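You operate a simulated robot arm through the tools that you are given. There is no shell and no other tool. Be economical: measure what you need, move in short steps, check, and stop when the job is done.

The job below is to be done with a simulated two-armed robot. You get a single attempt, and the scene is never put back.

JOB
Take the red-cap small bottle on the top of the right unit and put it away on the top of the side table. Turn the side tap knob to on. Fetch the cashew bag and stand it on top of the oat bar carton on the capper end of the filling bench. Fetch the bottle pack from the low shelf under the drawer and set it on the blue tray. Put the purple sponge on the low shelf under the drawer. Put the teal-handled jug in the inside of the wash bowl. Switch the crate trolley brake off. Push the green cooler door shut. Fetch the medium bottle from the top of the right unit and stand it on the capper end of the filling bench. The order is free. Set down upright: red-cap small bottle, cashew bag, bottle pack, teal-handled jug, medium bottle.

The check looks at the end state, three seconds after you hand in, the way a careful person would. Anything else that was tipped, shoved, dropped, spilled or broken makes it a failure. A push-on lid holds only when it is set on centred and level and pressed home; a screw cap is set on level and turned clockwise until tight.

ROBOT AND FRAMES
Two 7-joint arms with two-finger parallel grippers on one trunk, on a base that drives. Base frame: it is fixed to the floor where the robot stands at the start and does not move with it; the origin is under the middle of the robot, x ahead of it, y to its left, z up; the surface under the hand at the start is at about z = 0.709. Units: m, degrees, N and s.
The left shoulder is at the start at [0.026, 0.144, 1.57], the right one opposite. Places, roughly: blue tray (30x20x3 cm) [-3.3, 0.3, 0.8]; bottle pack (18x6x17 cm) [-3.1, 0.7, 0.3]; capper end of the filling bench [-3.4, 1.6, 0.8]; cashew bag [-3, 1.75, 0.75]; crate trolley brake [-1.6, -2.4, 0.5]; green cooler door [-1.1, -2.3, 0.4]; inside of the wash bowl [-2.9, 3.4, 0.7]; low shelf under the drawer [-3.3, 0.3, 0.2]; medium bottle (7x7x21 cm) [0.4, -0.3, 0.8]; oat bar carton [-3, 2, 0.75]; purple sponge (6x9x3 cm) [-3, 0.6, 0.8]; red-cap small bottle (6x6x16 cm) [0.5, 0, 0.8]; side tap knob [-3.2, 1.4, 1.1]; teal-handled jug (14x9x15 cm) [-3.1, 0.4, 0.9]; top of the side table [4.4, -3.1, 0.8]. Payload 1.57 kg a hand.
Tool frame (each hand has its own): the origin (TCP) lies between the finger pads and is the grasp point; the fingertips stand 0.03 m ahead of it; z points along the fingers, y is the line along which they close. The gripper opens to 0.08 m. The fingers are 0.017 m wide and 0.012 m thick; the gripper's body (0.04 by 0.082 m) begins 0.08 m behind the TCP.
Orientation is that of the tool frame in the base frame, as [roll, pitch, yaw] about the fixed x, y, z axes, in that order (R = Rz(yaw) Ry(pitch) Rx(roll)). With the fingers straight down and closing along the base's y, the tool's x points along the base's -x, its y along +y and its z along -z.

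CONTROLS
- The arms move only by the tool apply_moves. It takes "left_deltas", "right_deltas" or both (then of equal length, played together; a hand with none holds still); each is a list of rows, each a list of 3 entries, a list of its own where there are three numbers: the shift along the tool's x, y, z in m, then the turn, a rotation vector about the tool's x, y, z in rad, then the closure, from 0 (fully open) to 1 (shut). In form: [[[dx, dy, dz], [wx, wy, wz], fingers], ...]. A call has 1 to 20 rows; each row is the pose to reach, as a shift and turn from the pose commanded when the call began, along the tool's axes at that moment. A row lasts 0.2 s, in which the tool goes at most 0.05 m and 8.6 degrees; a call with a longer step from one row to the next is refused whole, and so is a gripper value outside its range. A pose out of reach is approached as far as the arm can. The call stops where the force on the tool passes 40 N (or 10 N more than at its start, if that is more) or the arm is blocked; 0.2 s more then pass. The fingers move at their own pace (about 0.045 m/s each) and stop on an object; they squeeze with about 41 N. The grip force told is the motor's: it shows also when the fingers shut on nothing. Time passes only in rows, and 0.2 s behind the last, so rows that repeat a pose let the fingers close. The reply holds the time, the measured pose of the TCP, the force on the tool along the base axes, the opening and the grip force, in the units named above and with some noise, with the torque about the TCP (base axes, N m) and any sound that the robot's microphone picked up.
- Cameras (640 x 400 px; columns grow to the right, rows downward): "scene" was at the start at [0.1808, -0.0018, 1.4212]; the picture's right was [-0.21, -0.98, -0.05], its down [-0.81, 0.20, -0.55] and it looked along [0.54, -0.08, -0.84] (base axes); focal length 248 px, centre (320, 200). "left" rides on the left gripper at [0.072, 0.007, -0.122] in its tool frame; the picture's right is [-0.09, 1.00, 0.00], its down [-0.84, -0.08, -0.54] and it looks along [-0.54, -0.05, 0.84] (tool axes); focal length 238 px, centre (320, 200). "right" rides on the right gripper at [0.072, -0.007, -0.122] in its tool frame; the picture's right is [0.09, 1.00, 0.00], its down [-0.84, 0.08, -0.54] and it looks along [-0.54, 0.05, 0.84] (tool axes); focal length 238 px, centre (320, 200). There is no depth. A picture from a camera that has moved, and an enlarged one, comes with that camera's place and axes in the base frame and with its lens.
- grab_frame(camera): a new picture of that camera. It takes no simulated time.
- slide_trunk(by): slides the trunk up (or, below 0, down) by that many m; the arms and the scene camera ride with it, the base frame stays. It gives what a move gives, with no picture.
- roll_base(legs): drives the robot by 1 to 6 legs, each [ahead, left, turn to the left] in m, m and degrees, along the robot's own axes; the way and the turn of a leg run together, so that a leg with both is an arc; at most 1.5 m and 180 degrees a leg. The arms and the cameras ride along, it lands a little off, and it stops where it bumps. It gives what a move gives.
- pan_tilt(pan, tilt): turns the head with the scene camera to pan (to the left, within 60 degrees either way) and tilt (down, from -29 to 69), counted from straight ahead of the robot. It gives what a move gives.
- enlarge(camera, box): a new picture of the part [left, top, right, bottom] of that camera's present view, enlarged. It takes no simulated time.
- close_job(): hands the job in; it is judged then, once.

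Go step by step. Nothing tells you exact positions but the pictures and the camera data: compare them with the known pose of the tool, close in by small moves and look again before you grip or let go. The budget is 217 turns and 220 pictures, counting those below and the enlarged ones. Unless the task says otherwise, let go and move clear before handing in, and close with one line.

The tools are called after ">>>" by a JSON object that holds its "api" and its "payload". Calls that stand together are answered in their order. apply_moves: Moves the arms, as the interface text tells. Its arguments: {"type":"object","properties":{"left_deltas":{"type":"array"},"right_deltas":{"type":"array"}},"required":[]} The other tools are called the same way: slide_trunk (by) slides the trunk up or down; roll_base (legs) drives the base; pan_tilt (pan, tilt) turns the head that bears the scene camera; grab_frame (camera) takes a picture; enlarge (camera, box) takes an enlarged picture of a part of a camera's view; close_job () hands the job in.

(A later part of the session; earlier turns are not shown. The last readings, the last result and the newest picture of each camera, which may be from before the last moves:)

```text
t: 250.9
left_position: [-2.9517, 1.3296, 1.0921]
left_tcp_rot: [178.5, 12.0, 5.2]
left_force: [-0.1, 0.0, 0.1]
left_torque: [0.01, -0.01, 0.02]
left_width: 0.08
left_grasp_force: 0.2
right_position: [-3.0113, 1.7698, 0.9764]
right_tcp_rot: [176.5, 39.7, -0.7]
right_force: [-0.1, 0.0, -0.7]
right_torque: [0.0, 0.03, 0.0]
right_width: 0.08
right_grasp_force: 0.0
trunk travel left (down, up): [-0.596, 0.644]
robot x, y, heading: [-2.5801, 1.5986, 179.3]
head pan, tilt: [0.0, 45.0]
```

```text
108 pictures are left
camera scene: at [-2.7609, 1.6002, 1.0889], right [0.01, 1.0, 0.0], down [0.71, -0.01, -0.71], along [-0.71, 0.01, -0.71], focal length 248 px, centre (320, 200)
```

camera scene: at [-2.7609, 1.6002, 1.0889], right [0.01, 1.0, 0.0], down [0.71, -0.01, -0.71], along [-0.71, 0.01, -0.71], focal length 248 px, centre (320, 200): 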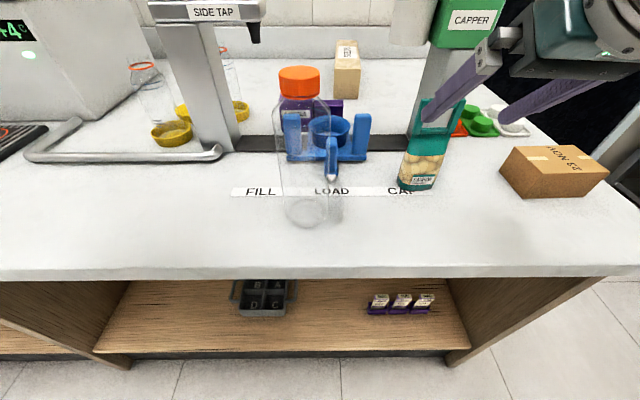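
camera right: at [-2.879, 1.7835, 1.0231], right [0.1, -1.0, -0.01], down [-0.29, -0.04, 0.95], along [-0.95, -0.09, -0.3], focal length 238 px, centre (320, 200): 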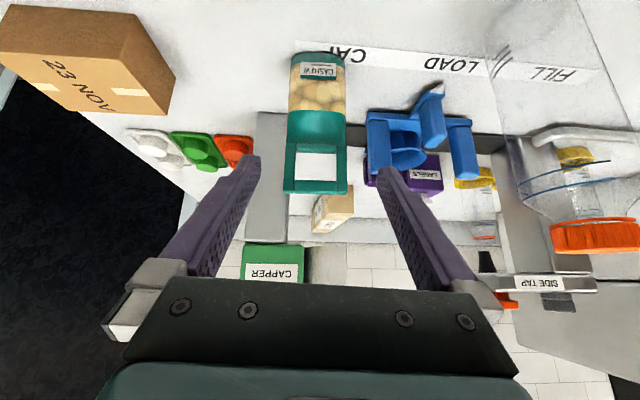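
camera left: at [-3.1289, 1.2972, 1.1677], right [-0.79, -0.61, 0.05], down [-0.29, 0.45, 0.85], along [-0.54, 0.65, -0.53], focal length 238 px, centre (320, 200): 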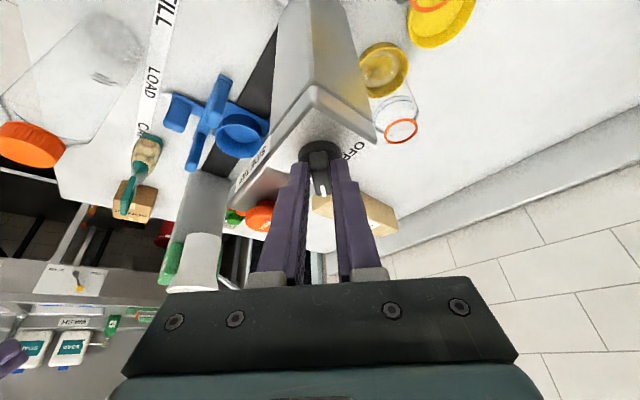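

The bag is centred between the fingers. I slide in the last 10 cm.

>>> {"api": "apply_moves", "payload": {"right_deltas": [[[0.002, 0, 0.03], [0, 0, 0], 0], [[0.002, 0, 0.06], [0, 0, 0], 0], [[0.002, 0, 0.09], [0, 0, 0], 0], [[0.002, 0, 0.104], [0, 0, 0], 0], [[0.002, 0, 0.104], [0, 0, 0], 0]]}}

>>> {"api": "grab_frame", "payload": {"camera": "right"}}

>>> {"api": "enlarge", "payload": {"camera": "scene", "box": [350, 40, 510, 220]}}

```text
t: 252.1
left_position: [-2.9513, 1.3303, 1.0932]
left_tcp_rot: [178.5, 12.1, 5.1]
left_force: [0.0, 0.3, -0.2]
left_torque: [-0.02, 0.05, 0.01]
left_width: 0.0799
left_grasp_force: 0.0
right_position: [-3.0759, 1.7495, 0.8946]
right_tcp_rot: [174.5, 39.3, -1.3]
right_force: [0.0, -0.5, 0.1]
right_torque: [-0.04, -0.02, 0.01]
right_width: 0.0801
right_grasp_force: 0.0
trunk travel left (down, up): [-0.596, 0.644]
robot x, y, heading: [-2.5803, 1.5982, 179.6]
head pan, tilt: [0.0, 45.0]
```

```text
107 pictures are left
camera right: at [-2.9429, 1.7652, 0.9422], right [0.11, -0.99, 0.01], down [-0.3, -0.02, 0.95], along [-0.95, -0.11, -0.3], focal length 238 px, centre (320, 200)
```

right: 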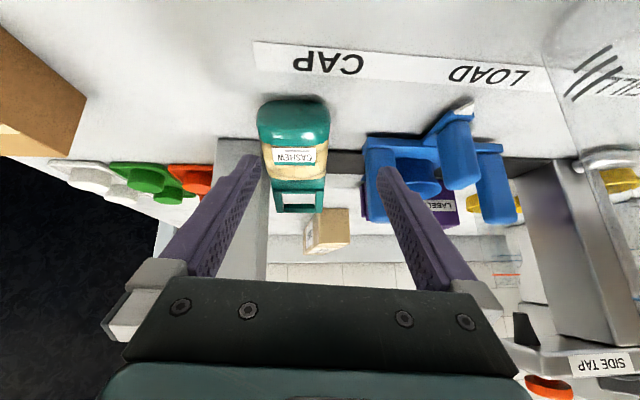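

```text
2.22 times, centred on (430, 130) of scene
camera zoom: at [-2.7609, 1.6002, 1.0889], right [0.01, 1.0, 0.0], down [0.71, -0.01, -0.71], along [-0.71, 0.01, -0.71], focal length 551 px, centre (76, 356)
```

zoom: 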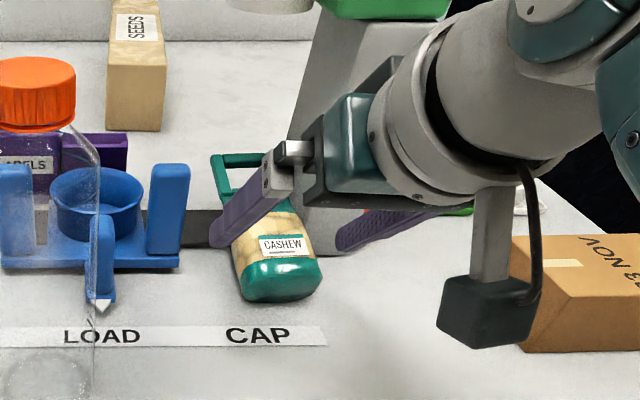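

My hand drifted sideways and the bag got tipped backward. I retreat straight back along the fingers and look.

>>> {"api": "apply_moves", "payload": {"right_deltas": [[[0, 0, -0.03], [0, 0, 0], 0], [[0, 0, -0.06], [0, 0, 0], 0], [[0, 0, -0.1], [0, 0, 0], 0], [[0, 0, -0.14], [0, 0, 0], 0]]}}

>>> {"api": "grab_frame", "payload": {"camera": "right"}}

>>> {"api": "enlarge", "payload": {"camera": "scene", "box": [350, 40, 510, 220]}}

```text
t: 253.1
left_position: [-2.9517, 1.3306, 1.0906]
left_tcp_rot: [178.5, 12.0, 5.3]
left_force: [0.3, 0.2, 0.1]
left_torque: [0.03, 0.02, 0.01]
left_width: 0.0798
left_grasp_force: 0.0
right_position: [-2.9846, 1.7618, 1.0025]
right_tcp_rot: [174.6, 39.4, -1.3]
right_force: [-0.3, 0.3, -0.3]
right_torque: [0.01, 0.01, -0.01]
right_width: 0.0798
right_grasp_force: 0.0
trunk travel left (down, up): [-0.596, 0.644]
robot x, y, heading: [-2.5782, 1.596, 179.3]
head pan, tilt: [0.0, 45.0]
```

```text
105 pictures are left
camera right: at [-2.8521, 1.7774, 1.0501], right [0.11, -0.99, 0.01], down [-0.3, -0.02, 0.95], along [-0.95, -0.11, -0.3], focal length 238 px, centre (320, 200)
```

right: 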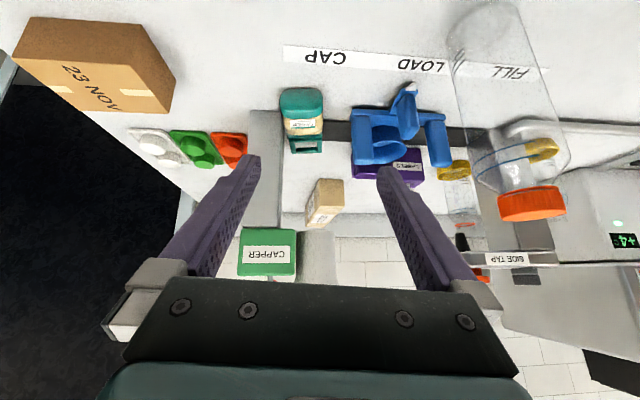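

```text
2.22 times, centred on (430, 130) of scene
camera zoom: at [-2.7608, 1.6003, 1.0889], right [0.01, 1.0, 0.0], down [0.71, -0.01, -0.71], along [-0.71, 0.01, -0.71], focal length 551 px, centre (76, 356)
```

zoom: 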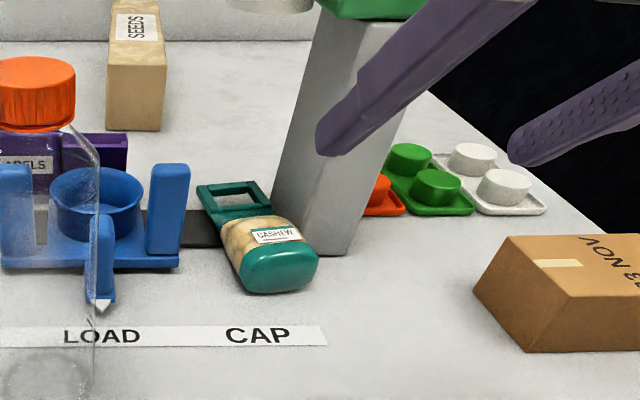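

The bag lies on its back, bottom toward me. First I straighten the right hand's roll and verify it before using it again.

>>> {"api": "apply_moves", "payload": {"right_deltas": [[[0, 0, 0], [0.045, 0, 0], 0], [[0, 0, 0], [0.09, 0, 0], 0], [[0, 0, 0], [0.09, 0, 0], 0]]}}

>>> {"api": "grab_frame", "payload": {"camera": "right"}}

```text
t: 253.9
left_position: [-2.9515, 1.3301, 1.0916]
left_tcp_rot: [178.5, 12.1, 5.3]
left_force: [-0.2, 0.6, 0.0]
left_torque: [0.0, -0.02, 0.0]
left_width: 0.0801
left_grasp_force: 0.0
right_position: [-2.9856, 1.7598, 1.0019]
right_tcp_rot: [179.7, 39.4, -1.3]
right_force: [0.9, 0.3, 0.0]
right_torque: [0.01, 0.01, -0.02]
right_width: 0.08
right_grasp_force: 0.0
trunk travel left (down, up): [-0.596, 0.644]
robot x, y, heading: [-2.5798, 1.5993, 179.5]
head pan, tilt: [0.0, 45.0]
```

```text
103 pictures are left
camera right: at [-2.8526, 1.7657, 1.0503], right [0.05, -1.0, -0.06], down [-0.3, -0.07, 0.95], along [-0.95, -0.03, -0.31], focal length 238 px, centre (320, 200)
```

right: 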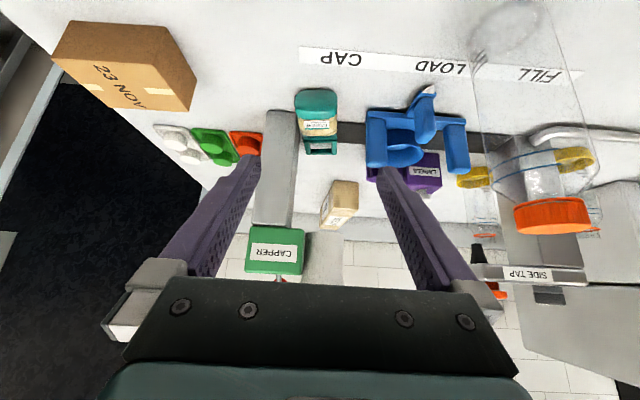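

The roll is right now. I'll first grip the bag near its bottom, away from the capper post, and pull it out to the open front area.

>>> {"api": "roll_base", "payload": {"legs": [[0.08, 0, 0]]}}

>>> {"api": "apply_moves", "payload": {"right_deltas": [[[0.03, -0.006, 0.0], [0, 0, 0], 0], [[0.043, -0.006, 0.04], [0, 0, 0], 0], [[0.043, -0.006, 0.08], [0, 0, 0], 0], [[0.043, -0.006, 0.11], [0, 0, 0], 0], [[0.043, -0.006, 0.13], [0, 0, 0], 0], [[0.043, -0.006, 0.13], [0, 0, 0], 0]]}}

>>> {"api": "grab_frame", "payload": {"camera": "right"}}

>>> {"api": "grab_frame", "payload": {"camera": "scene"}}

```text
t: 255.0
left_position: [-3.0329, 1.3327, 1.0925]
left_tcp_rot: [178.6, 12.1, 5.1]
left_force: [0.1, 0.5, -0.3]
left_torque: [0.0, 0.0, -0.03]
left_width: 0.0798
left_grasp_force: 0.1
right_position: [-3.0662, 1.7613, 1.0013]
right_tcp_rot: [179.6, 39.5, -1.4]
right_force: [-0.3, -0.2, 0.2]
right_torque: [-0.01, -0.02, 0.02]
right_width: 0.0797
right_grasp_force: 0.0
trunk travel left (down, up): [-0.596, 0.644]
robot x, y, heading: [-2.6629, 1.6004, 179.4]
head pan, tilt: [0.0, 45.0]
```

```text
t: 256.4
left_position: [-3.0335, 1.331, 1.0918]
left_tcp_rot: [178.5, 12.0, 5.2]
left_force: [0.3, 0.9, -0.5]
left_torque: [0.04, 0.0, 0.0]
left_width: 0.0802
left_grasp_force: 0.1
right_position: [-3.1156, 1.7674, 0.8725]
right_tcp_rot: [179.7, 39.3, -1.4]
right_force: [0.2, -0.5, -0.7]
right_torque: [-0.01, 0.02, -0.01]
right_width: 0.0799
right_grasp_force: 0.1
trunk travel left (down, up): [-0.596, 0.644]
robot x, y, heading: [-2.662, 1.5969, 179.7]
head pan, tilt: [0.0, 45.0]
```

```text
102 pictures are left
camera right: at [-2.9829, 1.7734, 0.9223], right [0.05, -1.0, -0.05], down [-0.3, -0.07, 0.95], along [-0.95, -0.03, -0.31], focal length 238 px, centre (320, 200)
```

right: 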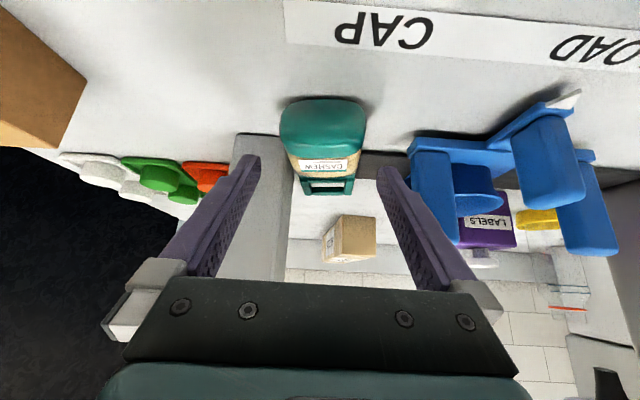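

```text
101 pictures are left
camera scene: at [-2.8412, 1.6011, 1.0889], right [0.01, 1.0, 0.0], down [0.71, -0.01, -0.71], along [-0.71, 0.01, -0.71], focal length 248 px, centre (320, 200)
```

scene: 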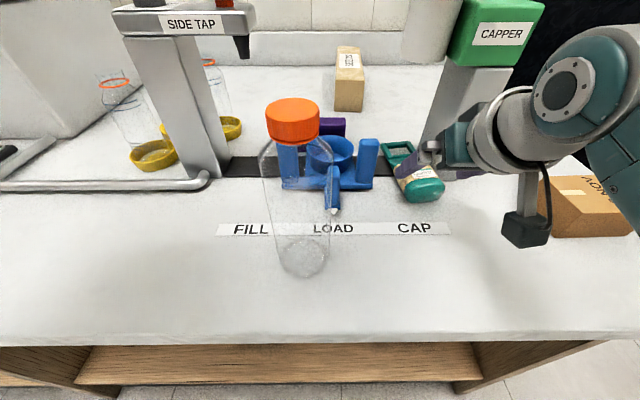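

>>> {"api": "apply_moves", "payload": {"right_deltas": [[[0, 0, 0.025], [0, 0, 0], 0], [[0, 0, 0.047], [0, 0, 0], 0], [[0, 0, 0.047], [0, 0, 0], 0.15], [[0, 0, 0.047], [0, 0, 0], 0.3], [[0, 0, 0.047], [0, 0, 0], 0.6], [[0, 0, 0.047], [0, 0, 0], 0.6]]}}

>>> {"api": "grab_frame", "payload": {"camera": "right"}}

```text
t: 257.8
left_position: [-3.0331, 1.3324, 1.0941]
left_tcp_rot: [178.5, 12.1, 5.2]
left_force: [0.3, -0.5, -0.2]
left_torque: [0.0, -0.02, -0.01]
left_width: 0.0798
left_grasp_force: 0.0
right_position: [-3.1446, 1.7672, 0.8371]
right_tcp_rot: [179.6, 39.4, -1.4]
right_force: [-1.9, -4.8, -1.3]
right_torque: [-0.09, 0.02, 0.23]
right_width: 0.0597
right_grasp_force: 34.4
trunk travel left (down, up): [-0.596, 0.644]
robot x, y, heading: [-2.6592, 1.6, 179.6]
head pan, tilt: [0.0, 45.0]
```

```text
100 pictures are left
camera right: at [-3.0122, 1.7727, 0.8859], right [0.05, -1.0, -0.05], down [-0.3, -0.07, 0.95], along [-0.95, -0.03, -0.31], focal length 238 px, centre (320, 200)
```

right: 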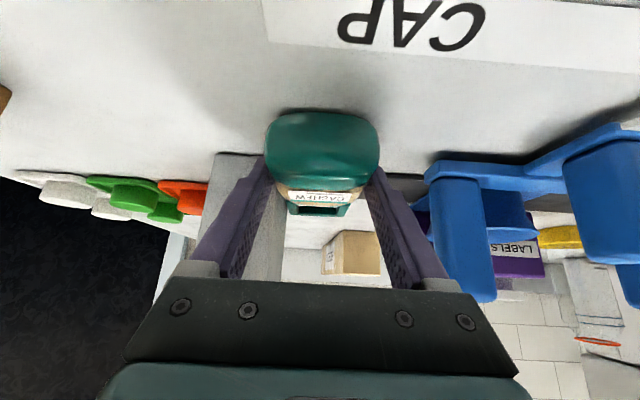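

The bag is gripped by its lower sides. I drag it gently 13 cm toward the front edge and let go there.

>>> {"api": "apply_moves", "payload": {"right_deltas": [[[-0.002, 0, -0.003], [0, 0, 0], 0.6], [[0.021, 0.003, -0.023], [0, 0, 0], 0.6], [[0.047, 0.006, -0.044], [0, 0, 0], 0.6], [[0.073, 0.009, -0.065], [0, 0, 0], 0.6], [[0.1, 0.012, -0.083], [0, 0, 0], 0.6], [[0.1, 0.012, -0.083], [0, 0, 0], 0.3], [[0.1, 0.012, -0.083], [0, 0, 0], 0], [[0.1, 0.012, -0.083], [0, 0, 0], 0], [[0.09, 0.012, -0.12], [0, 0, 0], 0], [[0.07, 0.012, -0.16], [0, 0, 0], 0], [[0.05, 0.012, -0.2], [0, 0, 0], 0]]}}

>>> {"api": "grab_frame", "payload": {"camera": "right"}}

>>> {"api": "grab_frame", "payload": {"camera": "scene"}}

```text
t: 260.2
left_position: [-3.033, 1.3325, 1.0926]
left_tcp_rot: [178.6, 12.1, 5.1]
left_force: [0.1, 0.1, 0.4]
left_torque: [0.02, 0.02, 0.0]
left_width: 0.0803
left_grasp_force: 0.0
right_position: [-2.98, 1.7541, 0.9597]
right_tcp_rot: [179.6, 39.3, -1.3]
right_force: [0.0, 0.1, 1.1]
right_torque: [0.02, -0.03, 0.0]
right_width: 0.0798
right_grasp_force: 0.0
trunk travel left (down, up): [-0.596, 0.644]
robot x, y, heading: [-2.6643, 1.5987, 179.8]
head pan, tilt: [0.0, 45.0]
```

```text
99 pictures are left
camera right: at [-2.8465, 1.7594, 1.009], right [0.05, -1.0, -0.05], down [-0.3, -0.07, 0.95], along [-0.95, -0.03, -0.31], focal length 238 px, centre (320, 200)
```

right: 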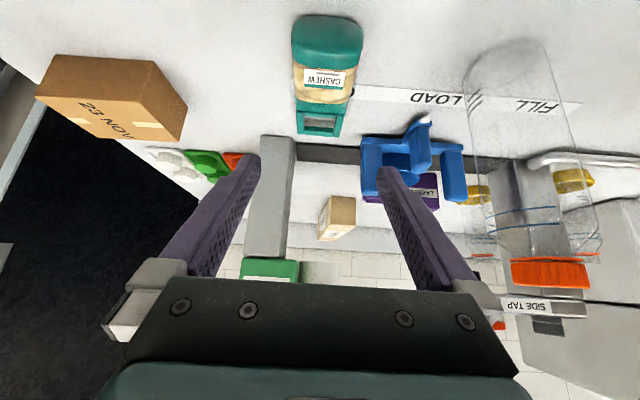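

```text
98 pictures are left
camera scene: at [-2.8413, 1.6011, 1.0889], right [0.01, 1.0, 0.0], down [0.71, -0.01, -0.71], along [-0.71, 0.01, -0.71], focal length 248 px, centre (320, 200)
```

scene: 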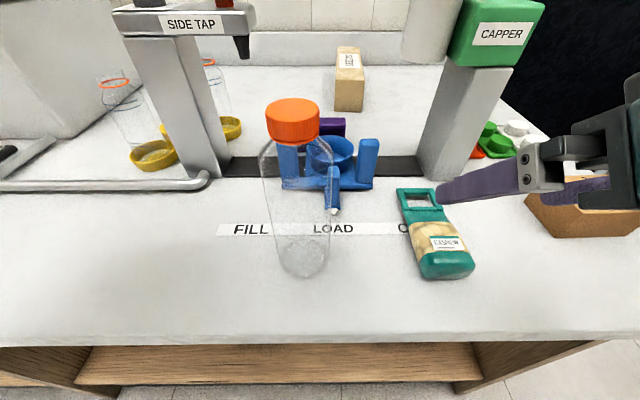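

The bag is in the clear now, lying along x with its bottom at x ≈ -2.99. I turn the right hand vertical above x ≈ -3.075.

>>> {"api": "apply_moves", "payload": {"right_deltas": [[[-0.03, 0, 0.0], [0, 0, 0], 0], [[-0.06, 0, 0.01], [0, 0.14, 0], 0], [[-0.08, 0, 0.025], [0, 0.28, 0], 0], [[-0.0925, 0, 0.037], [0, 0.42, 0], 0], [[-0.0925, 0, 0.037], [0, 0.56, 0], 0], [[-0.0925, 0, 0.037], [0, 0.686, 0], 0], [[-0.0925, 0, 0.037], [0, 0.686, 0], 0]]}}

>>> {"api": "grab_frame", "payload": {"camera": "right"}}

```text
t: 261.8
left_position: [-3.032, 1.3312, 1.0938]
left_tcp_rot: [178.6, 12.0, 5.2]
left_force: [-1.0, 0.8, 0.1]
left_torque: [0.04, -0.01, 0.0]
left_width: 0.0799
left_grasp_force: 0.0
right_position: [-3.0851, 1.7595, 0.9844]
right_tcp_rot: [179.9, 0.0, -1.4]
right_force: [-0.1, 1.4, -0.8]
right_torque: [-0.06, 0.02, 0.01]
right_width: 0.08
right_grasp_force: 0.1
right hand out of reach, approached as far as the arm can: row 5, 6, 7
trunk travel left (down, up): [-0.596, 0.644]
robot x, y, heading: [-2.6655, 1.5989, 179.3]
head pan, tilt: [0.0, 45.0]
```

```text
97 pictures are left
camera right: at [-3.0135, 1.7659, 1.1065], right [0.07, -1.0, 0.0], down [-0.84, -0.06, 0.54], along [-0.54, -0.04, -0.84], focal length 238 px, centre (320, 200)
```

right: 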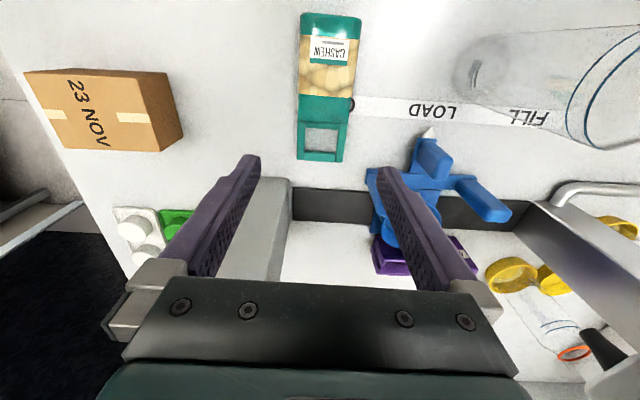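

>>> {"api": "apply_moves", "payload": {"right_deltas": [[[0.013, 0.001, 0.03], [0, 0, 0], 0], [[0.013, 0.001, 0.07], [0, 0, 0], 0], [[0.013, 0.001, 0.11], [0, 0, 0], 0], [[0.013, 0.001, 0.14], [0, 0, 0], 0], [[0.013, 0.001, 0.148], [0, 0, 0], 0], [[0.013, 0.001, 0.148], [0, 0, 0], 0.2], [[0.013, 0.001, 0.148], [0, 0, 0], 0.5], [[0.013, 0.001, 0.148], [0, 0, 0], 1], [[0.013, 0.001, 0.148], [0, 0, 0], 1]]}}

>>> {"api": "grab_frame", "payload": {"camera": "right"}}

```text
t: 263.8
left_position: [-3.032, 1.3316, 1.0922]
left_tcp_rot: [178.6, 12.1, 5.1]
left_force: [-0.1, -0.3, 0.6]
left_torque: [0.01, -0.03, -0.02]
left_width: 0.0799
left_grasp_force: 0.1
right_position: [-3.0723, 1.7555, 0.837]
right_tcp_rot: [179.7, 0.0, -1.1]
right_force: [-1.2, 0.5, -0.4]
right_torque: [-0.02, 0.07, -0.01]
right_width: 0.0592
right_grasp_force: 37.4
trunk travel left (down, up): [-0.596, 0.644]
robot x, y, heading: [-2.6596, 1.5952, 179.4]
head pan, tilt: [0.0, 45.0]
```

```text
96 pictures are left
camera right: at [-3.0008, 1.7619, 0.9596], right [0.07, -1.0, 0.0], down [-0.84, -0.06, 0.54], along [-0.54, -0.04, -0.84], focal length 238 px, centre (320, 200)
```

right: 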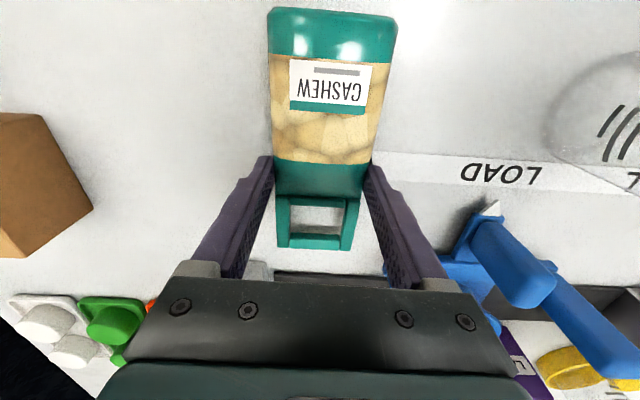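

Held. I lift 13 cm and check the bag's attitude before rotating.

>>> {"api": "apply_moves", "payload": {"right_deltas": [[[0, 0, -0.03], [0, 0, 0], 1], [[0, 0, -0.06], [0, 0, 0], 1], [[0, 0, -0.1], [0, 0, 0], 1], [[0, 0, -0.13], [0, 0, 0], 1]]}}

>>> {"api": "apply_moves", "payload": {"right_deltas": [[[0, 0, 0], [0, -0.14, 0], 1], [[0, 0, 0], [0, -0.28, 0], 1], [[0, 0, 0], [0, -0.42, 0], 1], [[0, 0, 0], [0, -0.56, 0], 1], [[0, 0, 0], [0, -0.7, 0], 1], [[0, 0, 0], [0, -0.84, 0], 1], [[0, 0, 0], [0, -0.98, 0], 1], [[0, 0, 0], [0, -1.12, 0], 1], [[0, 0, 0], [0, -1.26, 0], 1], [[0, 0, 0], [0, -1.4, 0], 1], [[0, 0, 0], [0, -1.54, 0], 1]]}}

>>> {"api": "grab_frame", "payload": {"camera": "right"}}

>>> {"api": "grab_frame", "payload": {"camera": "scene"}}

```text
t: 264.8
left_position: [-3.0334, 1.3313, 1.0925]
left_tcp_rot: [178.5, 12.0, 5.1]
left_force: [0.0, 0.6, 0.6]
left_torque: [-0.02, -0.02, -0.01]
left_width: 0.08
left_grasp_force: 0.1
right_position: [-3.074, 1.7646, 0.965]
right_tcp_rot: [-179.7, 0.1, -1.9]
right_force: [-0.4, 0.3, -0.4]
right_torque: [-0.03, 0.02, 0.0]
right_width: 0.059
right_grasp_force: 41.1
trunk travel left (down, up): [-0.596, 0.644]
robot x, y, heading: [-2.6601, 1.6022, 179.4]
head pan, tilt: [0.0, 45.0]
```

```text
t: 267.2
left_position: [-3.0326, 1.3314, 1.0924]
left_tcp_rot: [178.6, 12.0, 5.2]
left_force: [-0.5, 0.0, 0.1]
left_torque: [0.01, -0.01, 0.0]
left_width: 0.0801
left_grasp_force: 0.1
right_position: [-3.0717, 1.7559, 0.9658]
right_tcp_rot: [168.6, 88.4, -12.5]
right_force: [-0.2, 0.4, -1.2]
right_torque: [0.0, -0.04, 0.0]
right_width: 0.0589
right_grasp_force: 41.3
trunk travel left (down, up): [-0.596, 0.644]
robot x, y, heading: [-2.661, 1.5981, 179.6]
head pan, tilt: [0.0, 45.0]
```

```text
95 pictures are left
camera right: at [-2.9476, 1.7612, 0.8978], right [-0.02, -1.0, -0.09], down [0.52, -0.08, 0.85], along [-0.86, -0.03, 0.51], focal length 238 px, centre (320, 200)
```

right: 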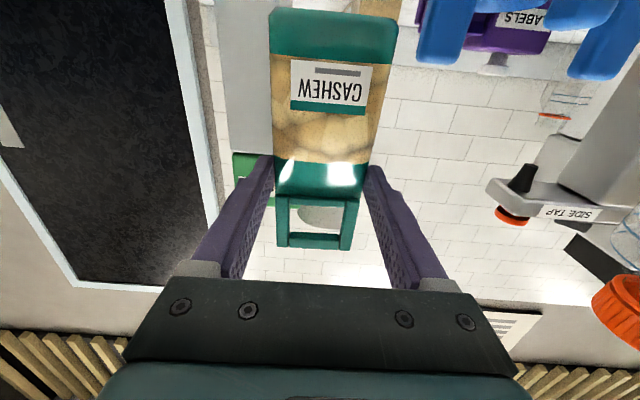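

```text
94 pictures are left
camera scene: at [-2.8411, 1.6011, 1.0889], right [0.01, 1.0, 0.0], down [0.71, -0.01, -0.71], along [-0.71, 0.01, -0.71], focal length 248 px, centre (320, 200)
```

scene: 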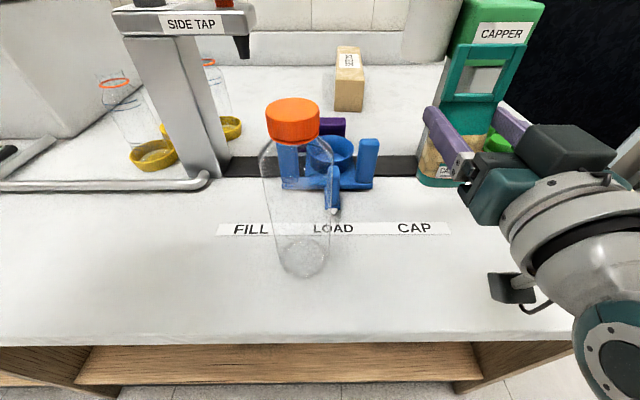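

The bag is upright in the hand. I tilt it a little more to compensate its taper, raise, and move right over the carton.

>>> {"api": "apply_moves", "payload": {"right_deltas": [[[0, 0, 0], [0, -0.05, 0], 1], [[0, 0, 0], [0, -0.09, 0], 1]]}}

>>> {"api": "slide_trunk", "payload": {"by": 0.05}}

>>> {"api": "roll_base", "payload": {"legs": [[0, -0.234, 0]]}}

>>> {"api": "pan_tilt", "payload": {"pan": -20, "tilt": 40}}

>>> {"api": "grab_frame", "payload": {"camera": "scene"}}

>>> {"api": "grab_frame", "payload": {"camera": "right"}}

```text
t: 267.8
left_position: [-3.0329, 1.3319, 1.0923]
left_tcp_rot: [178.6, 12.0, 5.1]
left_force: [-0.5, -0.5, 0.9]
left_torque: [0.0, 0.03, 0.01]
left_width: 0.0801
left_grasp_force: 0.1
right_position: [-3.0733, 1.7563, 0.9644]
right_tcp_rot: [4.0, 86.5, -177.2]
right_force: [-1.1, 1.0, -0.2]
right_torque: [-0.04, -0.03, 0.02]
right_width: 0.0587
right_grasp_force: 41.4
trunk travel left (down, up): [-0.596, 0.644]
robot x, y, heading: [-2.6613, 1.5996, 179.6]
head pan, tilt: [0.0, 45.0]
```

```text
t: 268.7
left_position: [-3.0316, 1.331, 1.1421]
left_tcp_rot: [178.6, 12.0, 5.2]
left_force: [0.3, -0.1, -0.6]
left_torque: [-0.01, 0.01, -0.02]
left_width: 0.0798
left_grasp_force: 0.0
right_position: [-3.0727, 1.7563, 1.0158]
right_tcp_rot: [3.5, 86.5, -177.7]
right_force: [-0.3, 0.7, -1.3]
right_torque: [0.01, 0.03, 0.01]
right_width: 0.0589
right_grasp_force: 41.2
trunk travel left (down, up): [-0.646, 0.594]
robot x, y, heading: [-2.6611, 1.5996, 179.4]
head pan, tilt: [0.0, 45.0]
```

```text
t: 270.4
left_position: [-3.0295, 1.5624, 1.1429]
left_tcp_rot: [178.6, 12.0, 5.2]
left_force: [0.6, -0.5, -0.5]
left_torque: [0.04, -0.01, 0.02]
left_width: 0.08
left_grasp_force: 0.1
right_position: [-3.07, 1.9875, 1.0156]
right_tcp_rot: [3.9, 86.5, -177.4]
right_force: [0.5, 0.0, -0.4]
right_torque: [-0.03, -0.03, 0.01]
right_width: 0.059
right_grasp_force: 41.3
trunk travel left (down, up): [-0.646, 0.594]
robot x, y, heading: [-2.6586, 1.831, 179.3]
head pan, tilt: [0.0, 45.0]
```

```text
t: 271.3
left_position: [-3.0311, 1.5612, 1.1424]
left_tcp_rot: [178.5, 12.0, 5.2]
left_force: [0.0, 0.9, 0.0]
left_torque: [0.01, 0.0, -0.01]
left_width: 0.0801
left_grasp_force: 0.0
right_position: [-3.0709, 1.9867, 1.0158]
right_tcp_rot: [4.0, 86.5, -177.3]
right_force: [0.0, -1.0, -1.6]
right_torque: [-0.06, 0.0, 0.01]
right_width: 0.0591
right_grasp_force: 40.9
trunk travel left (down, up): [-0.646, 0.594]
robot x, y, heading: [-2.6608, 1.8304, 179.4]
head pan, tilt: [-20.0, 40.0]
```

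```text
93 pictures are left
camera scene: at [-2.8374, 1.8612, 1.1461], right [0.35, 0.94, 0.0], down [0.6, -0.22, -0.77], along [-0.72, 0.27, -0.64], focal length 248 px, centre (320, 200)
```

scene: 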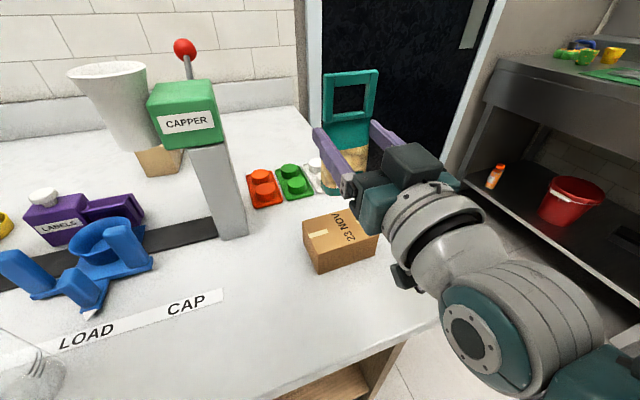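

```text
92 pictures are left
camera right: at [-2.9533, 1.993, 0.9371], right [-0.03, -1.0, -0.09], down [0.59, -0.09, 0.8], along [-0.81, -0.03, 0.59], focal length 238 px, centre (320, 200)
```

right: 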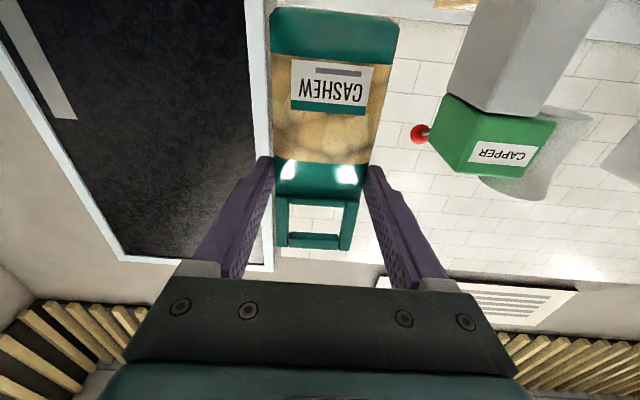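

The bag is right over the carton. I lower most of the way by trunk and check.

>>> {"api": "slide_trunk", "payload": {"by": -0.058}}

>>> {"api": "enlarge", "payload": {"camera": "scene", "box": [240, 60, 440, 300]}}

```text
t: 272.2
left_position: [-3.0301, 1.5606, 1.0831]
left_tcp_rot: [178.5, 11.9, 5.2]
left_force: [0.2, 0.8, 1.2]
left_torque: [-0.01, 0.01, -0.01]
left_width: 0.0801
left_grasp_force: 0.0
right_position: [-3.0706, 1.9875, 0.9585]
right_tcp_rot: [3.8, 86.5, -177.3]
right_force: [0.0, -0.7, -1.2]
right_torque: [-0.03, -0.02, -0.02]
right_width: 0.0588
right_grasp_force: 41.1
trunk travel left (down, up): [-0.588, 0.652]
robot x, y, heading: [-2.6563, 1.8289, 179.8]
head pan, tilt: [-20.0, 40.0]
```

```text
1.67 times, centred on (340, 180) of scene
camera zoom: at [-2.8374, 1.8612, 1.0881], right [0.35, 0.94, 0.0], down [0.6, -0.23, -0.77], along [-0.72, 0.27, -0.64], focal length 414 px, centre (287, 233)
```

zoom: 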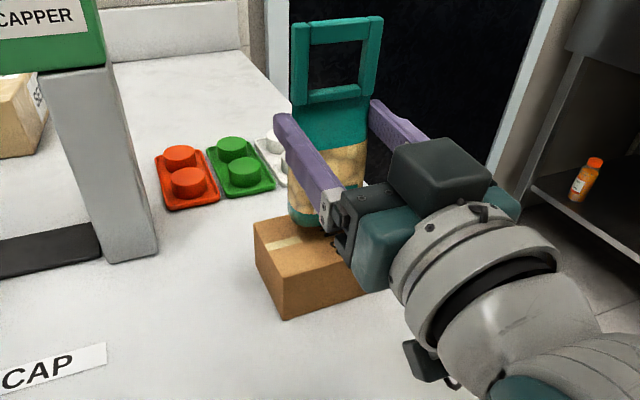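

>>> {"api": "apply_moves", "payload": {"right_deltas": [[[0.006, 0, 0], [0, 0, 0], 1], [[0.012, 0, 0], [0, 0, 0], 1], [[0.015, 0, 0], [0, 0, 0], 1]]}}

>>> {"api": "enlarge", "payload": {"camera": "scene", "box": [260, 140, 400, 280]}}

```text
t: 273.1
left_position: [-3.0295, 1.5625, 1.0847]
left_tcp_rot: [178.5, 12.1, 5.2]
left_force: [0.4, -0.2, 1.0]
left_torque: [-0.01, 0.0, 0.01]
left_width: 0.0799
left_grasp_force: 0.1
right_position: [-3.0716, 1.9869, 0.9439]
right_tcp_rot: [4.1, 86.5, -177.1]
right_force: [-0.9, 0.2, -0.7]
right_torque: [-0.02, -0.03, 0.0]
right_width: 0.0589
right_grasp_force: 40.8
trunk travel left (down, up): [-0.588, 0.652]
robot x, y, heading: [-2.6592, 1.8276, 179.6]
head pan, tilt: [-20.0, 40.0]
```

```text
2.86 times, centred on (330, 210) of scene
camera zoom: at [-2.8374, 1.8612, 1.0881], right [0.35, 0.94, 0.0], down [0.6, -0.23, -0.77], along [-0.72, 0.27, -0.64], focal length 709 px, centre (291, 171)
```

zoom: 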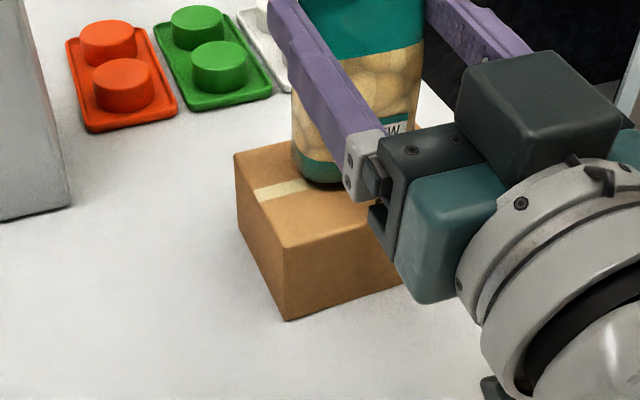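

The bag sits slightly toward the carton's back, so I pull it 1.2 cm toward me and lower to contact.

>>> {"api": "apply_moves", "payload": {"right_deltas": [[[0, 0, -0.006], [0, 0, 0], 1], [[0, 0, -0.013], [0, 0, 0], 1], [[0.004, 0, -0.013], [0, 0, 0], 1], [[0.007, 0, -0.013], [0, 0, 0], 1]]}}

>>> {"api": "enlarge", "payload": {"camera": "scene", "box": [260, 140, 400, 280]}}

```text
t: 274.1
left_position: [-3.0311, 1.5623, 1.0833]
left_tcp_rot: [178.5, 12.1, 5.2]
left_force: [-1.2, -0.6, 0.5]
left_torque: [0.0, -0.01, -0.01]
left_width: 0.08
left_grasp_force: 0.0
right_position: [-3.0605, 1.9868, 0.9377]
right_tcp_rot: [4.3, 86.0, -176.8]
right_force: [6.6, -1.6, 17.1]
right_torque: [-0.15, -0.43, -0.01]
right_width: 0.0591
right_grasp_force: 40.9
trunk travel left (down, up): [-0.588, 0.652]
robot x, y, heading: [-2.6588, 1.8261, 179.6]
head pan, tilt: [-20.0, 40.0]
```

```text
2.86 times, centred on (330, 210) of scene
camera zoom: at [-2.8373, 1.8613, 1.0885], right [0.35, 0.94, 0.0], down [0.6, -0.23, -0.77], along [-0.72, 0.27, -0.64], focal length 709 px, centre (291, 171)
```

zoom: 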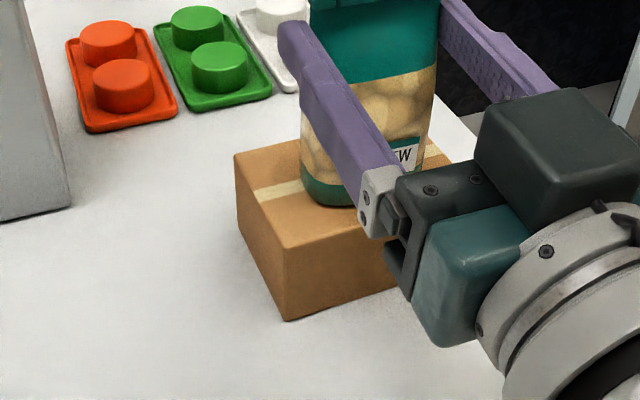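

It rests on the carton. I open slowly and withdraw straight back.

>>> {"api": "apply_moves", "payload": {"right_deltas": [[[-0.001, 0, 0], [0, 0, 0], 0.5], [[-0.001, 0, 0], [0, 0, 0], 0.25], [[-0.001, 0, 0], [0, 0, 0], 0.1], [[-0.001, 0, 0], [0, 0, 0], 0], [[-0.001, 0, 0], [0, 0, 0], 0], [[-0.001, 0, 0], [0, 0, 0], 0]]}}

>>> {"api": "enlarge", "payload": {"camera": "scene", "box": [240, 80, 440, 280]}}

>>> {"api": "grab_frame", "payload": {"camera": "right"}}

```text
t: 275.4
left_position: [-3.0289, 1.5623, 1.0845]
left_tcp_rot: [178.5, 11.9, 5.2]
left_force: [0.3, 0.9, -0.1]
left_torque: [0.0, 0.01, -0.04]
left_width: 0.08
left_grasp_force: 0.1
right_position: [-3.0587, 1.9878, 0.9363]
right_tcp_rot: [4.0, 86.5, -177.3]
right_force: [0.3, -0.7, 0.1]
right_torque: [0.0, 0.01, 0.0]
right_width: 0.0795
right_grasp_force: 0.0
trunk travel left (down, up): [-0.588, 0.652]
robot x, y, heading: [-2.6576, 1.827, 179.5]
head pan, tilt: [-20.0, 40.0]
```

```text
2.00 times, centred on (340, 180) of scene
camera zoom: at [-2.8374, 1.8612, 1.0881], right [0.35, 0.94, 0.0], down [0.6, -0.23, -0.77], along [-0.72, 0.27, -0.64], focal length 496 px, centre (280, 240)
```

zoom: 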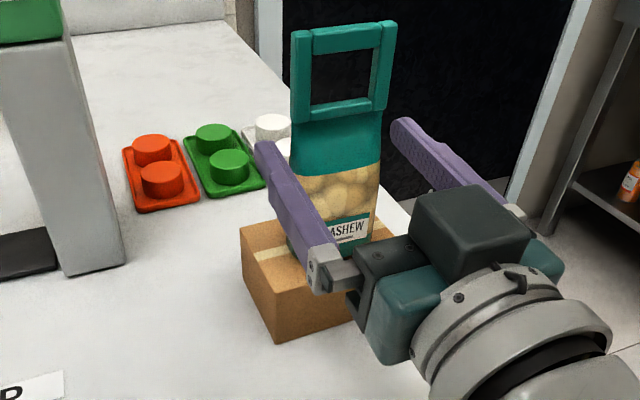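

```text
87 pictures are left
camera right: at [-2.9412, 1.993, 0.8578], right [-0.03, -1.0, -0.09], down [0.59, -0.09, 0.8], along [-0.81, -0.03, 0.59], focal length 238 px, centre (320, 200)
```

right: 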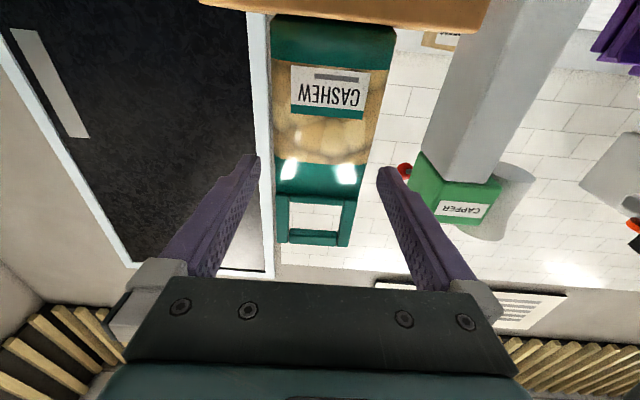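

The bag stands upright on the carton. I back the base straight out and check.

>>> {"api": "roll_base", "payload": {"legs": [[-0.25, 0, 0]]}}

>>> {"api": "grab_frame", "payload": {"camera": "scene"}}

```text
t: 277.3
left_position: [-2.78, 1.561, 1.0839]
left_tcp_rot: [178.5, 11.9, 5.1]
left_force: [-0.2, -0.2, -0.4]
left_torque: [-0.02, -0.02, -0.01]
left_width: 0.0798
left_grasp_force: 0.1
right_position: [-2.8081, 1.9861, 0.937]
right_tcp_rot: [3.9, 86.5, -177.4]
right_force: [0.3, 0.1, -0.2]
right_torque: [-0.01, -0.05, 0.0]
right_width: 0.0799
right_grasp_force: 0.0
trunk travel left (down, up): [-0.588, 0.652]
robot x, y, heading: [-2.4121, 1.8215, 179.7]
head pan, tilt: [-20.0, 40.0]
```

```text
86 pictures are left
camera scene: at [-2.5876, 1.8592, 1.0881], right [0.35, 0.94, 0.0], down [0.6, -0.23, -0.77], along [-0.72, 0.27, -0.64], focal length 248 px, centre (320, 200)
```

scene: 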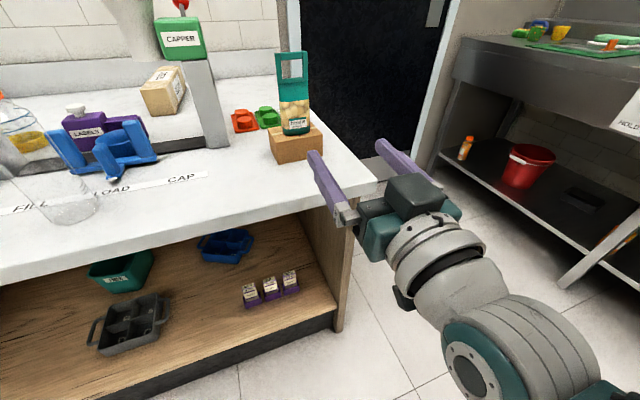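

Bag done. Now to the tray station: I back off, strafe left, re-tilt both hands to 40° and look.

>>> {"api": "roll_base", "payload": {"legs": [[-0.25, 0, 0], [0, 1.35, 0]]}}

>>> {"api": "apply_moves", "payload": {"left_deltas": [[[-0.03, 0, 0], [0, -0.12, 0], 0], [[-0.06, 0, 0], [0, -0.24, 0], 0], [[-0.08, 0, 0], [0, -0.36, 0], 0], [[-0.1, 0, 0], [0, -0.48, 0], 0], [[-0.1, 0, 0], [0, -0.48, 0], 0], [[-0.1, 0, 0], [0, -0.48, 0], 0], [[-0.1, 0, 0], [0, -0.48, 0], 0]], "right_deltas": [[[-0.02, 0, 0], [0, 0.14, 0], 0], [[-0.04, 0, 0], [0, 0.28, 0], 0], [[-0.06, 0, 0], [0, 0.42, 0], 0], [[-0.08, 0, 0.02], [0, 0.56, 0], 0], [[-0.1, 0, 0.03], [0, 0.7, 0], 0], [[-0.1, 0, 0.05], [0, 0.84, 0], 0], [[-0.1, 0, 0.05], [0, 0.93, 0], 0]]}}

>>> {"api": "pan_tilt", "payload": {"pan": 0, "tilt": 35}}

>>> {"api": "grab_frame", "payload": {"camera": "scene"}}

```text
t: 285.5
left_position: [-2.5176, 0.1825, 1.0846]
left_tcp_rot: [178.6, 11.9, 6.7]
left_force: [-0.1, -0.4, -0.1]
left_torque: [0.01, 0.0, 0.0]
left_width: 0.08
left_grasp_force: 0.0
right_position: [-2.5581, 0.6065, 0.9357]
right_tcp_rot: [3.8, 86.4, -175.7]
right_force: [0.1, -0.6, -0.6]
right_torque: [0.02, 0.02, -0.03]
right_width: 0.0799
right_grasp_force: 0.1
trunk travel left (down, up): [-0.588, 0.652]
robot x, y, heading: [-2.1568, 0.4608, -179.2]
head pan, tilt: [-20.0, 40.0]
```

```text
t: 287.1
left_position: [-2.6169, 0.1699, 1.105]
left_tcp_rot: [178.1, 39.5, 5.8]
left_force: [-0.3, -0.7, 0.2]
left_torque: [0.04, 0.0, 0.0]
left_width: 0.0801
left_grasp_force: 0.1
right_position: [-2.6013, 0.6074, 1.0401]
right_tcp_rot: [179.6, 40.2, 0.0]
right_force: [-0.4, -0.1, -0.8]
right_torque: [-0.02, 0.0, 0.0]
right_width: 0.08
right_grasp_force: 0.1
trunk travel left (down, up): [-0.588, 0.652]
robot x, y, heading: [-2.158, 0.4604, -179.0]
head pan, tilt: [-20.0, 40.0]
```

```text
t: 287.9
left_position: [-2.6156, 0.1688, 1.1045]
left_tcp_rot: [178.1, 39.5, 5.8]
left_force: [0.2, 0.7, -0.7]
left_torque: [-0.02, 0.0, -0.01]
left_width: 0.0797
left_grasp_force: 0.1
right_position: [-2.6018, 0.6074, 1.0401]
right_tcp_rot: [179.7, 40.3, 0.2]
right_force: [-0.4, -1.4, -0.6]
right_torque: [-0.01, 0.02, 0.0]
right_width: 0.0799
right_grasp_force: 0.0
trunk travel left (down, up): [-0.588, 0.652]
robot x, y, heading: [-2.1508, 0.4565, -179.0]
head pan, tilt: [0.0, 35.0]
```

```text
85 pictures are left
camera scene: at [-2.3414, 0.4566, 1.0957], right [-0.02, 1.0, 0.0], down [0.57, 0.01, -0.82], along [-0.82, -0.01, -0.57], focal length 248 px, centre (320, 200)
```

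scene: 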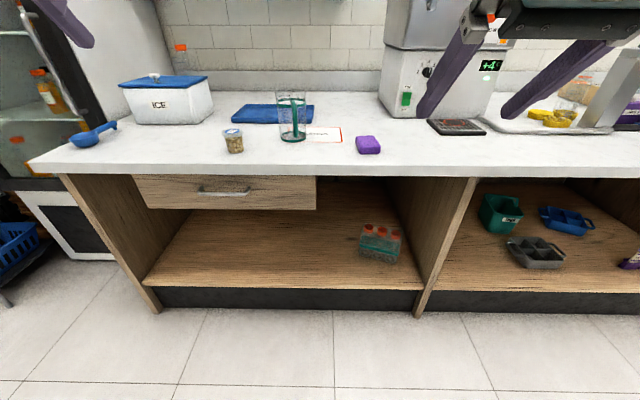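

I drive closer and view the sponge from the right wrist camera.

>>> {"api": "roll_base", "payload": {"legs": [[0.32, 0, -0.8]]}}

>>> {"api": "grab_frame", "payload": {"camera": "right"}}

>>> {"api": "grab_frame", "payload": {"camera": "left"}}

>>> {"api": "grab_frame", "payload": {"camera": "scene"}}

```text
t: 290.1
left_position: [-2.9364, 0.1727, 1.103]
left_tcp_rot: [178.2, 39.4, 4.8]
left_force: [0.2, -0.4, -1.0]
left_torque: [0.03, -0.02, -0.01]
left_width: 0.0797
left_grasp_force: 0.1
right_position: [-2.9137, 0.6117, 1.0391]
right_tcp_rot: [179.7, 40.2, -0.5]
right_force: [0.5, 0.4, -0.4]
right_torque: [0.01, -0.01, 0.02]
right_width: 0.0802
right_grasp_force: 0.0
trunk travel left (down, up): [-0.588, 0.652]
robot x, y, heading: [-2.4718, 0.4589, -180.4]
head pan, tilt: [0.0, 35.0]
```

```text
84 pictures are left
camera right: at [-2.78, 0.6181, 1.0865], right [0.06, -1.0, -0.06], down [-0.29, -0.07, 0.95], along [-0.96, -0.04, -0.29], focal length 238 px, centre (320, 200)
```

right: 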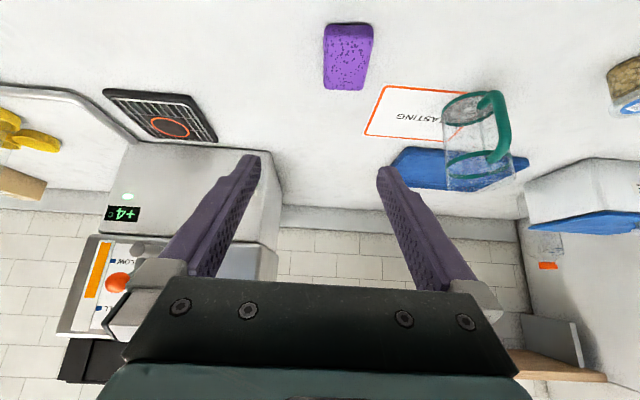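

```text
83 pictures are left
camera left: at [-2.8019, 0.1818, 1.1518], right [0.03, -1.0, 0.08], down [-0.31, 0.07, 0.95], along [-0.95, -0.06, -0.31], focal length 238 px, centre (320, 200)
```

left: 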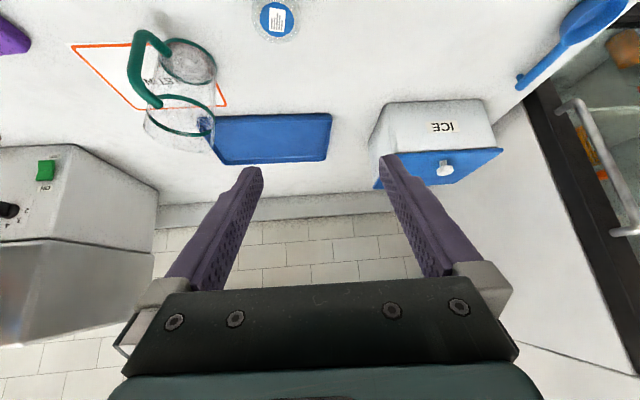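

```text
82 pictures are left
camera scene: at [-2.6559, 0.4564, 1.0957], right [0.0, 1.0, 0.0], down [0.57, 0.0, -0.82], along [-0.82, 0.0, -0.57], focal length 248 px, centre (320, 200)
```

scene: 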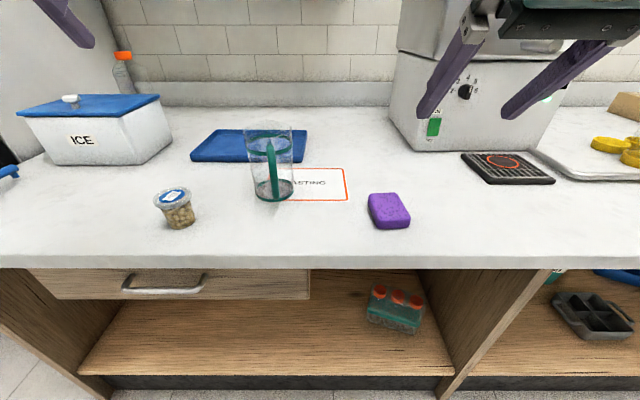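

The sponge (6 cm along y) is at [-3.03, 0.583]. I position the base and descend on it.

>>> {"api": "roll_base", "payload": {"legs": [[0.09, 0.028, 0]]}}

>>> {"api": "apply_moves", "payload": {"right_deltas": [[[0.035, 0, 0.02], [0, 0, 0], 0], [[0.07, 0, 0.045], [0, 0, 0], 0], [[0.1137, 0, 0.06], [0, 0, 0], 0], [[0.1137, 0, 0.1], [0, 0, 0], 0], [[0.1137, 0, 0.13], [0, 0, 0], 0], [[0.1137, 0, 0.13], [0, 0, 0], 0]]}}

>>> {"api": "grab_frame", "payload": {"camera": "right"}}

```text
t: 291.2
left_position: [-3.024, 0.1467, 1.1037]
left_tcp_rot: [178.1, 39.4, 4.8]
left_force: [-0.2, -0.1, -0.2]
left_torque: [-0.02, 0.0, -0.01]
left_width: 0.0799
left_grasp_force: 0.2
right_position: [-3.0021, 0.582, 1.0402]
right_tcp_rot: [179.7, 40.2, -0.7]
right_force: [0.0, 0.5, 0.4]
right_torque: [-0.04, -0.01, -0.02]
right_width: 0.0797
right_grasp_force: 0.1
trunk travel left (down, up): [-0.588, 0.652]
robot x, y, heading: [-2.5587, 0.4268, -179.8]
head pan, tilt: [0.0, 35.0]
```

```text
t: 292.6
left_position: [-3.0232, 0.1443, 1.1046]
left_tcp_rot: [178.1, 39.5, 4.9]
left_force: [0.5, -0.3, 0.4]
left_torque: [0.0, 0.07, -0.03]
left_width: 0.0801
left_grasp_force: 0.1
right_position: [-2.9999, 0.5816, 0.8667]
right_tcp_rot: [179.7, 40.2, -0.8]
right_force: [-0.8, -0.9, -0.1]
right_torque: [0.04, 0.03, 0.02]
right_width: 0.08
right_grasp_force: 0.1
trunk travel left (down, up): [-0.588, 0.652]
robot x, y, heading: [-2.5608, 0.4285, -180.1]
head pan, tilt: [0.0, 35.0]
```

```text
81 pictures are left
camera right: at [-2.8666, 0.5891, 0.9143], right [0.06, -1.0, -0.05], down [-0.29, -0.07, 0.95], along [-0.95, -0.04, -0.29], focal length 238 px, centre (320, 200)
```

right: 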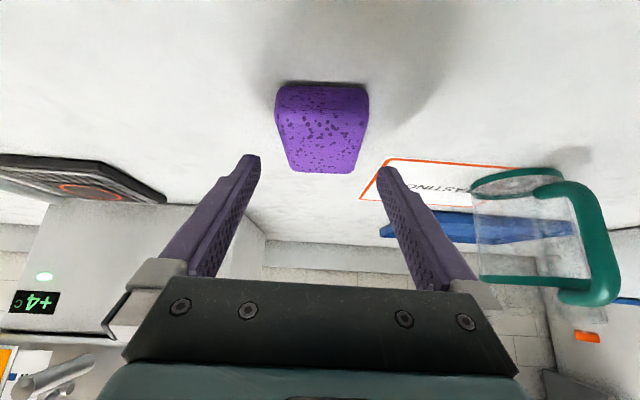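

>>> {"api": "apply_moves", "payload": {"right_deltas": [[[0.0035, 0, 0.02], [0, 0, 0], 0], [[0.0035, 0, 0.042], [0, 0, 0], 0], [[0.0035, 0, 0.042], [0, 0, 0], 0.3], [[0.0035, 0, 0.042], [0, 0, 0], 0.6], [[0.0035, 0, 0.042], [0, 0, 0], 0.6], [[0.0, 0, 0.02], [0, 0, 0], 0.6], [[-0.03, 0, 0.0], [0, 0, 0], 0.6], [[-0.055, 0, -0.03], [0, 0, 0], 0.6]]}}

>>> {"api": "grab_frame", "payload": {"camera": "right"}}

```text
t: 294.4
left_position: [-3.0249, 0.1455, 1.1047]
left_tcp_rot: [178.1, 39.5, 4.9]
left_force: [0.7, -0.6, -0.9]
left_torque: [0.0, -0.01, -0.02]
left_width: 0.0802
left_grasp_force: 0.0
right_position: [-3.0219, 0.5842, 0.9255]
right_tcp_rot: [179.7, 40.1, -0.7]
right_force: [0.1, -0.1, 0.1]
right_torque: [-0.01, 0.02, -0.01]
right_width: 0.0585
right_grasp_force: 40.7
trunk travel left (down, up): [-0.588, 0.652]
robot x, y, heading: [-2.5588, 0.4276, -179.9]
head pan, tilt: [0.0, 35.0]
```

```text
80 pictures are left
camera right: at [-2.8873, 0.591, 0.9727], right [0.06, -1.0, -0.06], down [-0.29, -0.07, 0.95], along [-0.95, -0.04, -0.29], focal length 238 px, centre (320, 200)
```

right: 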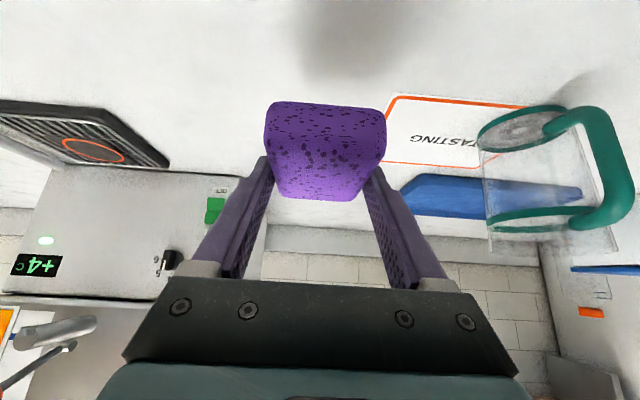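

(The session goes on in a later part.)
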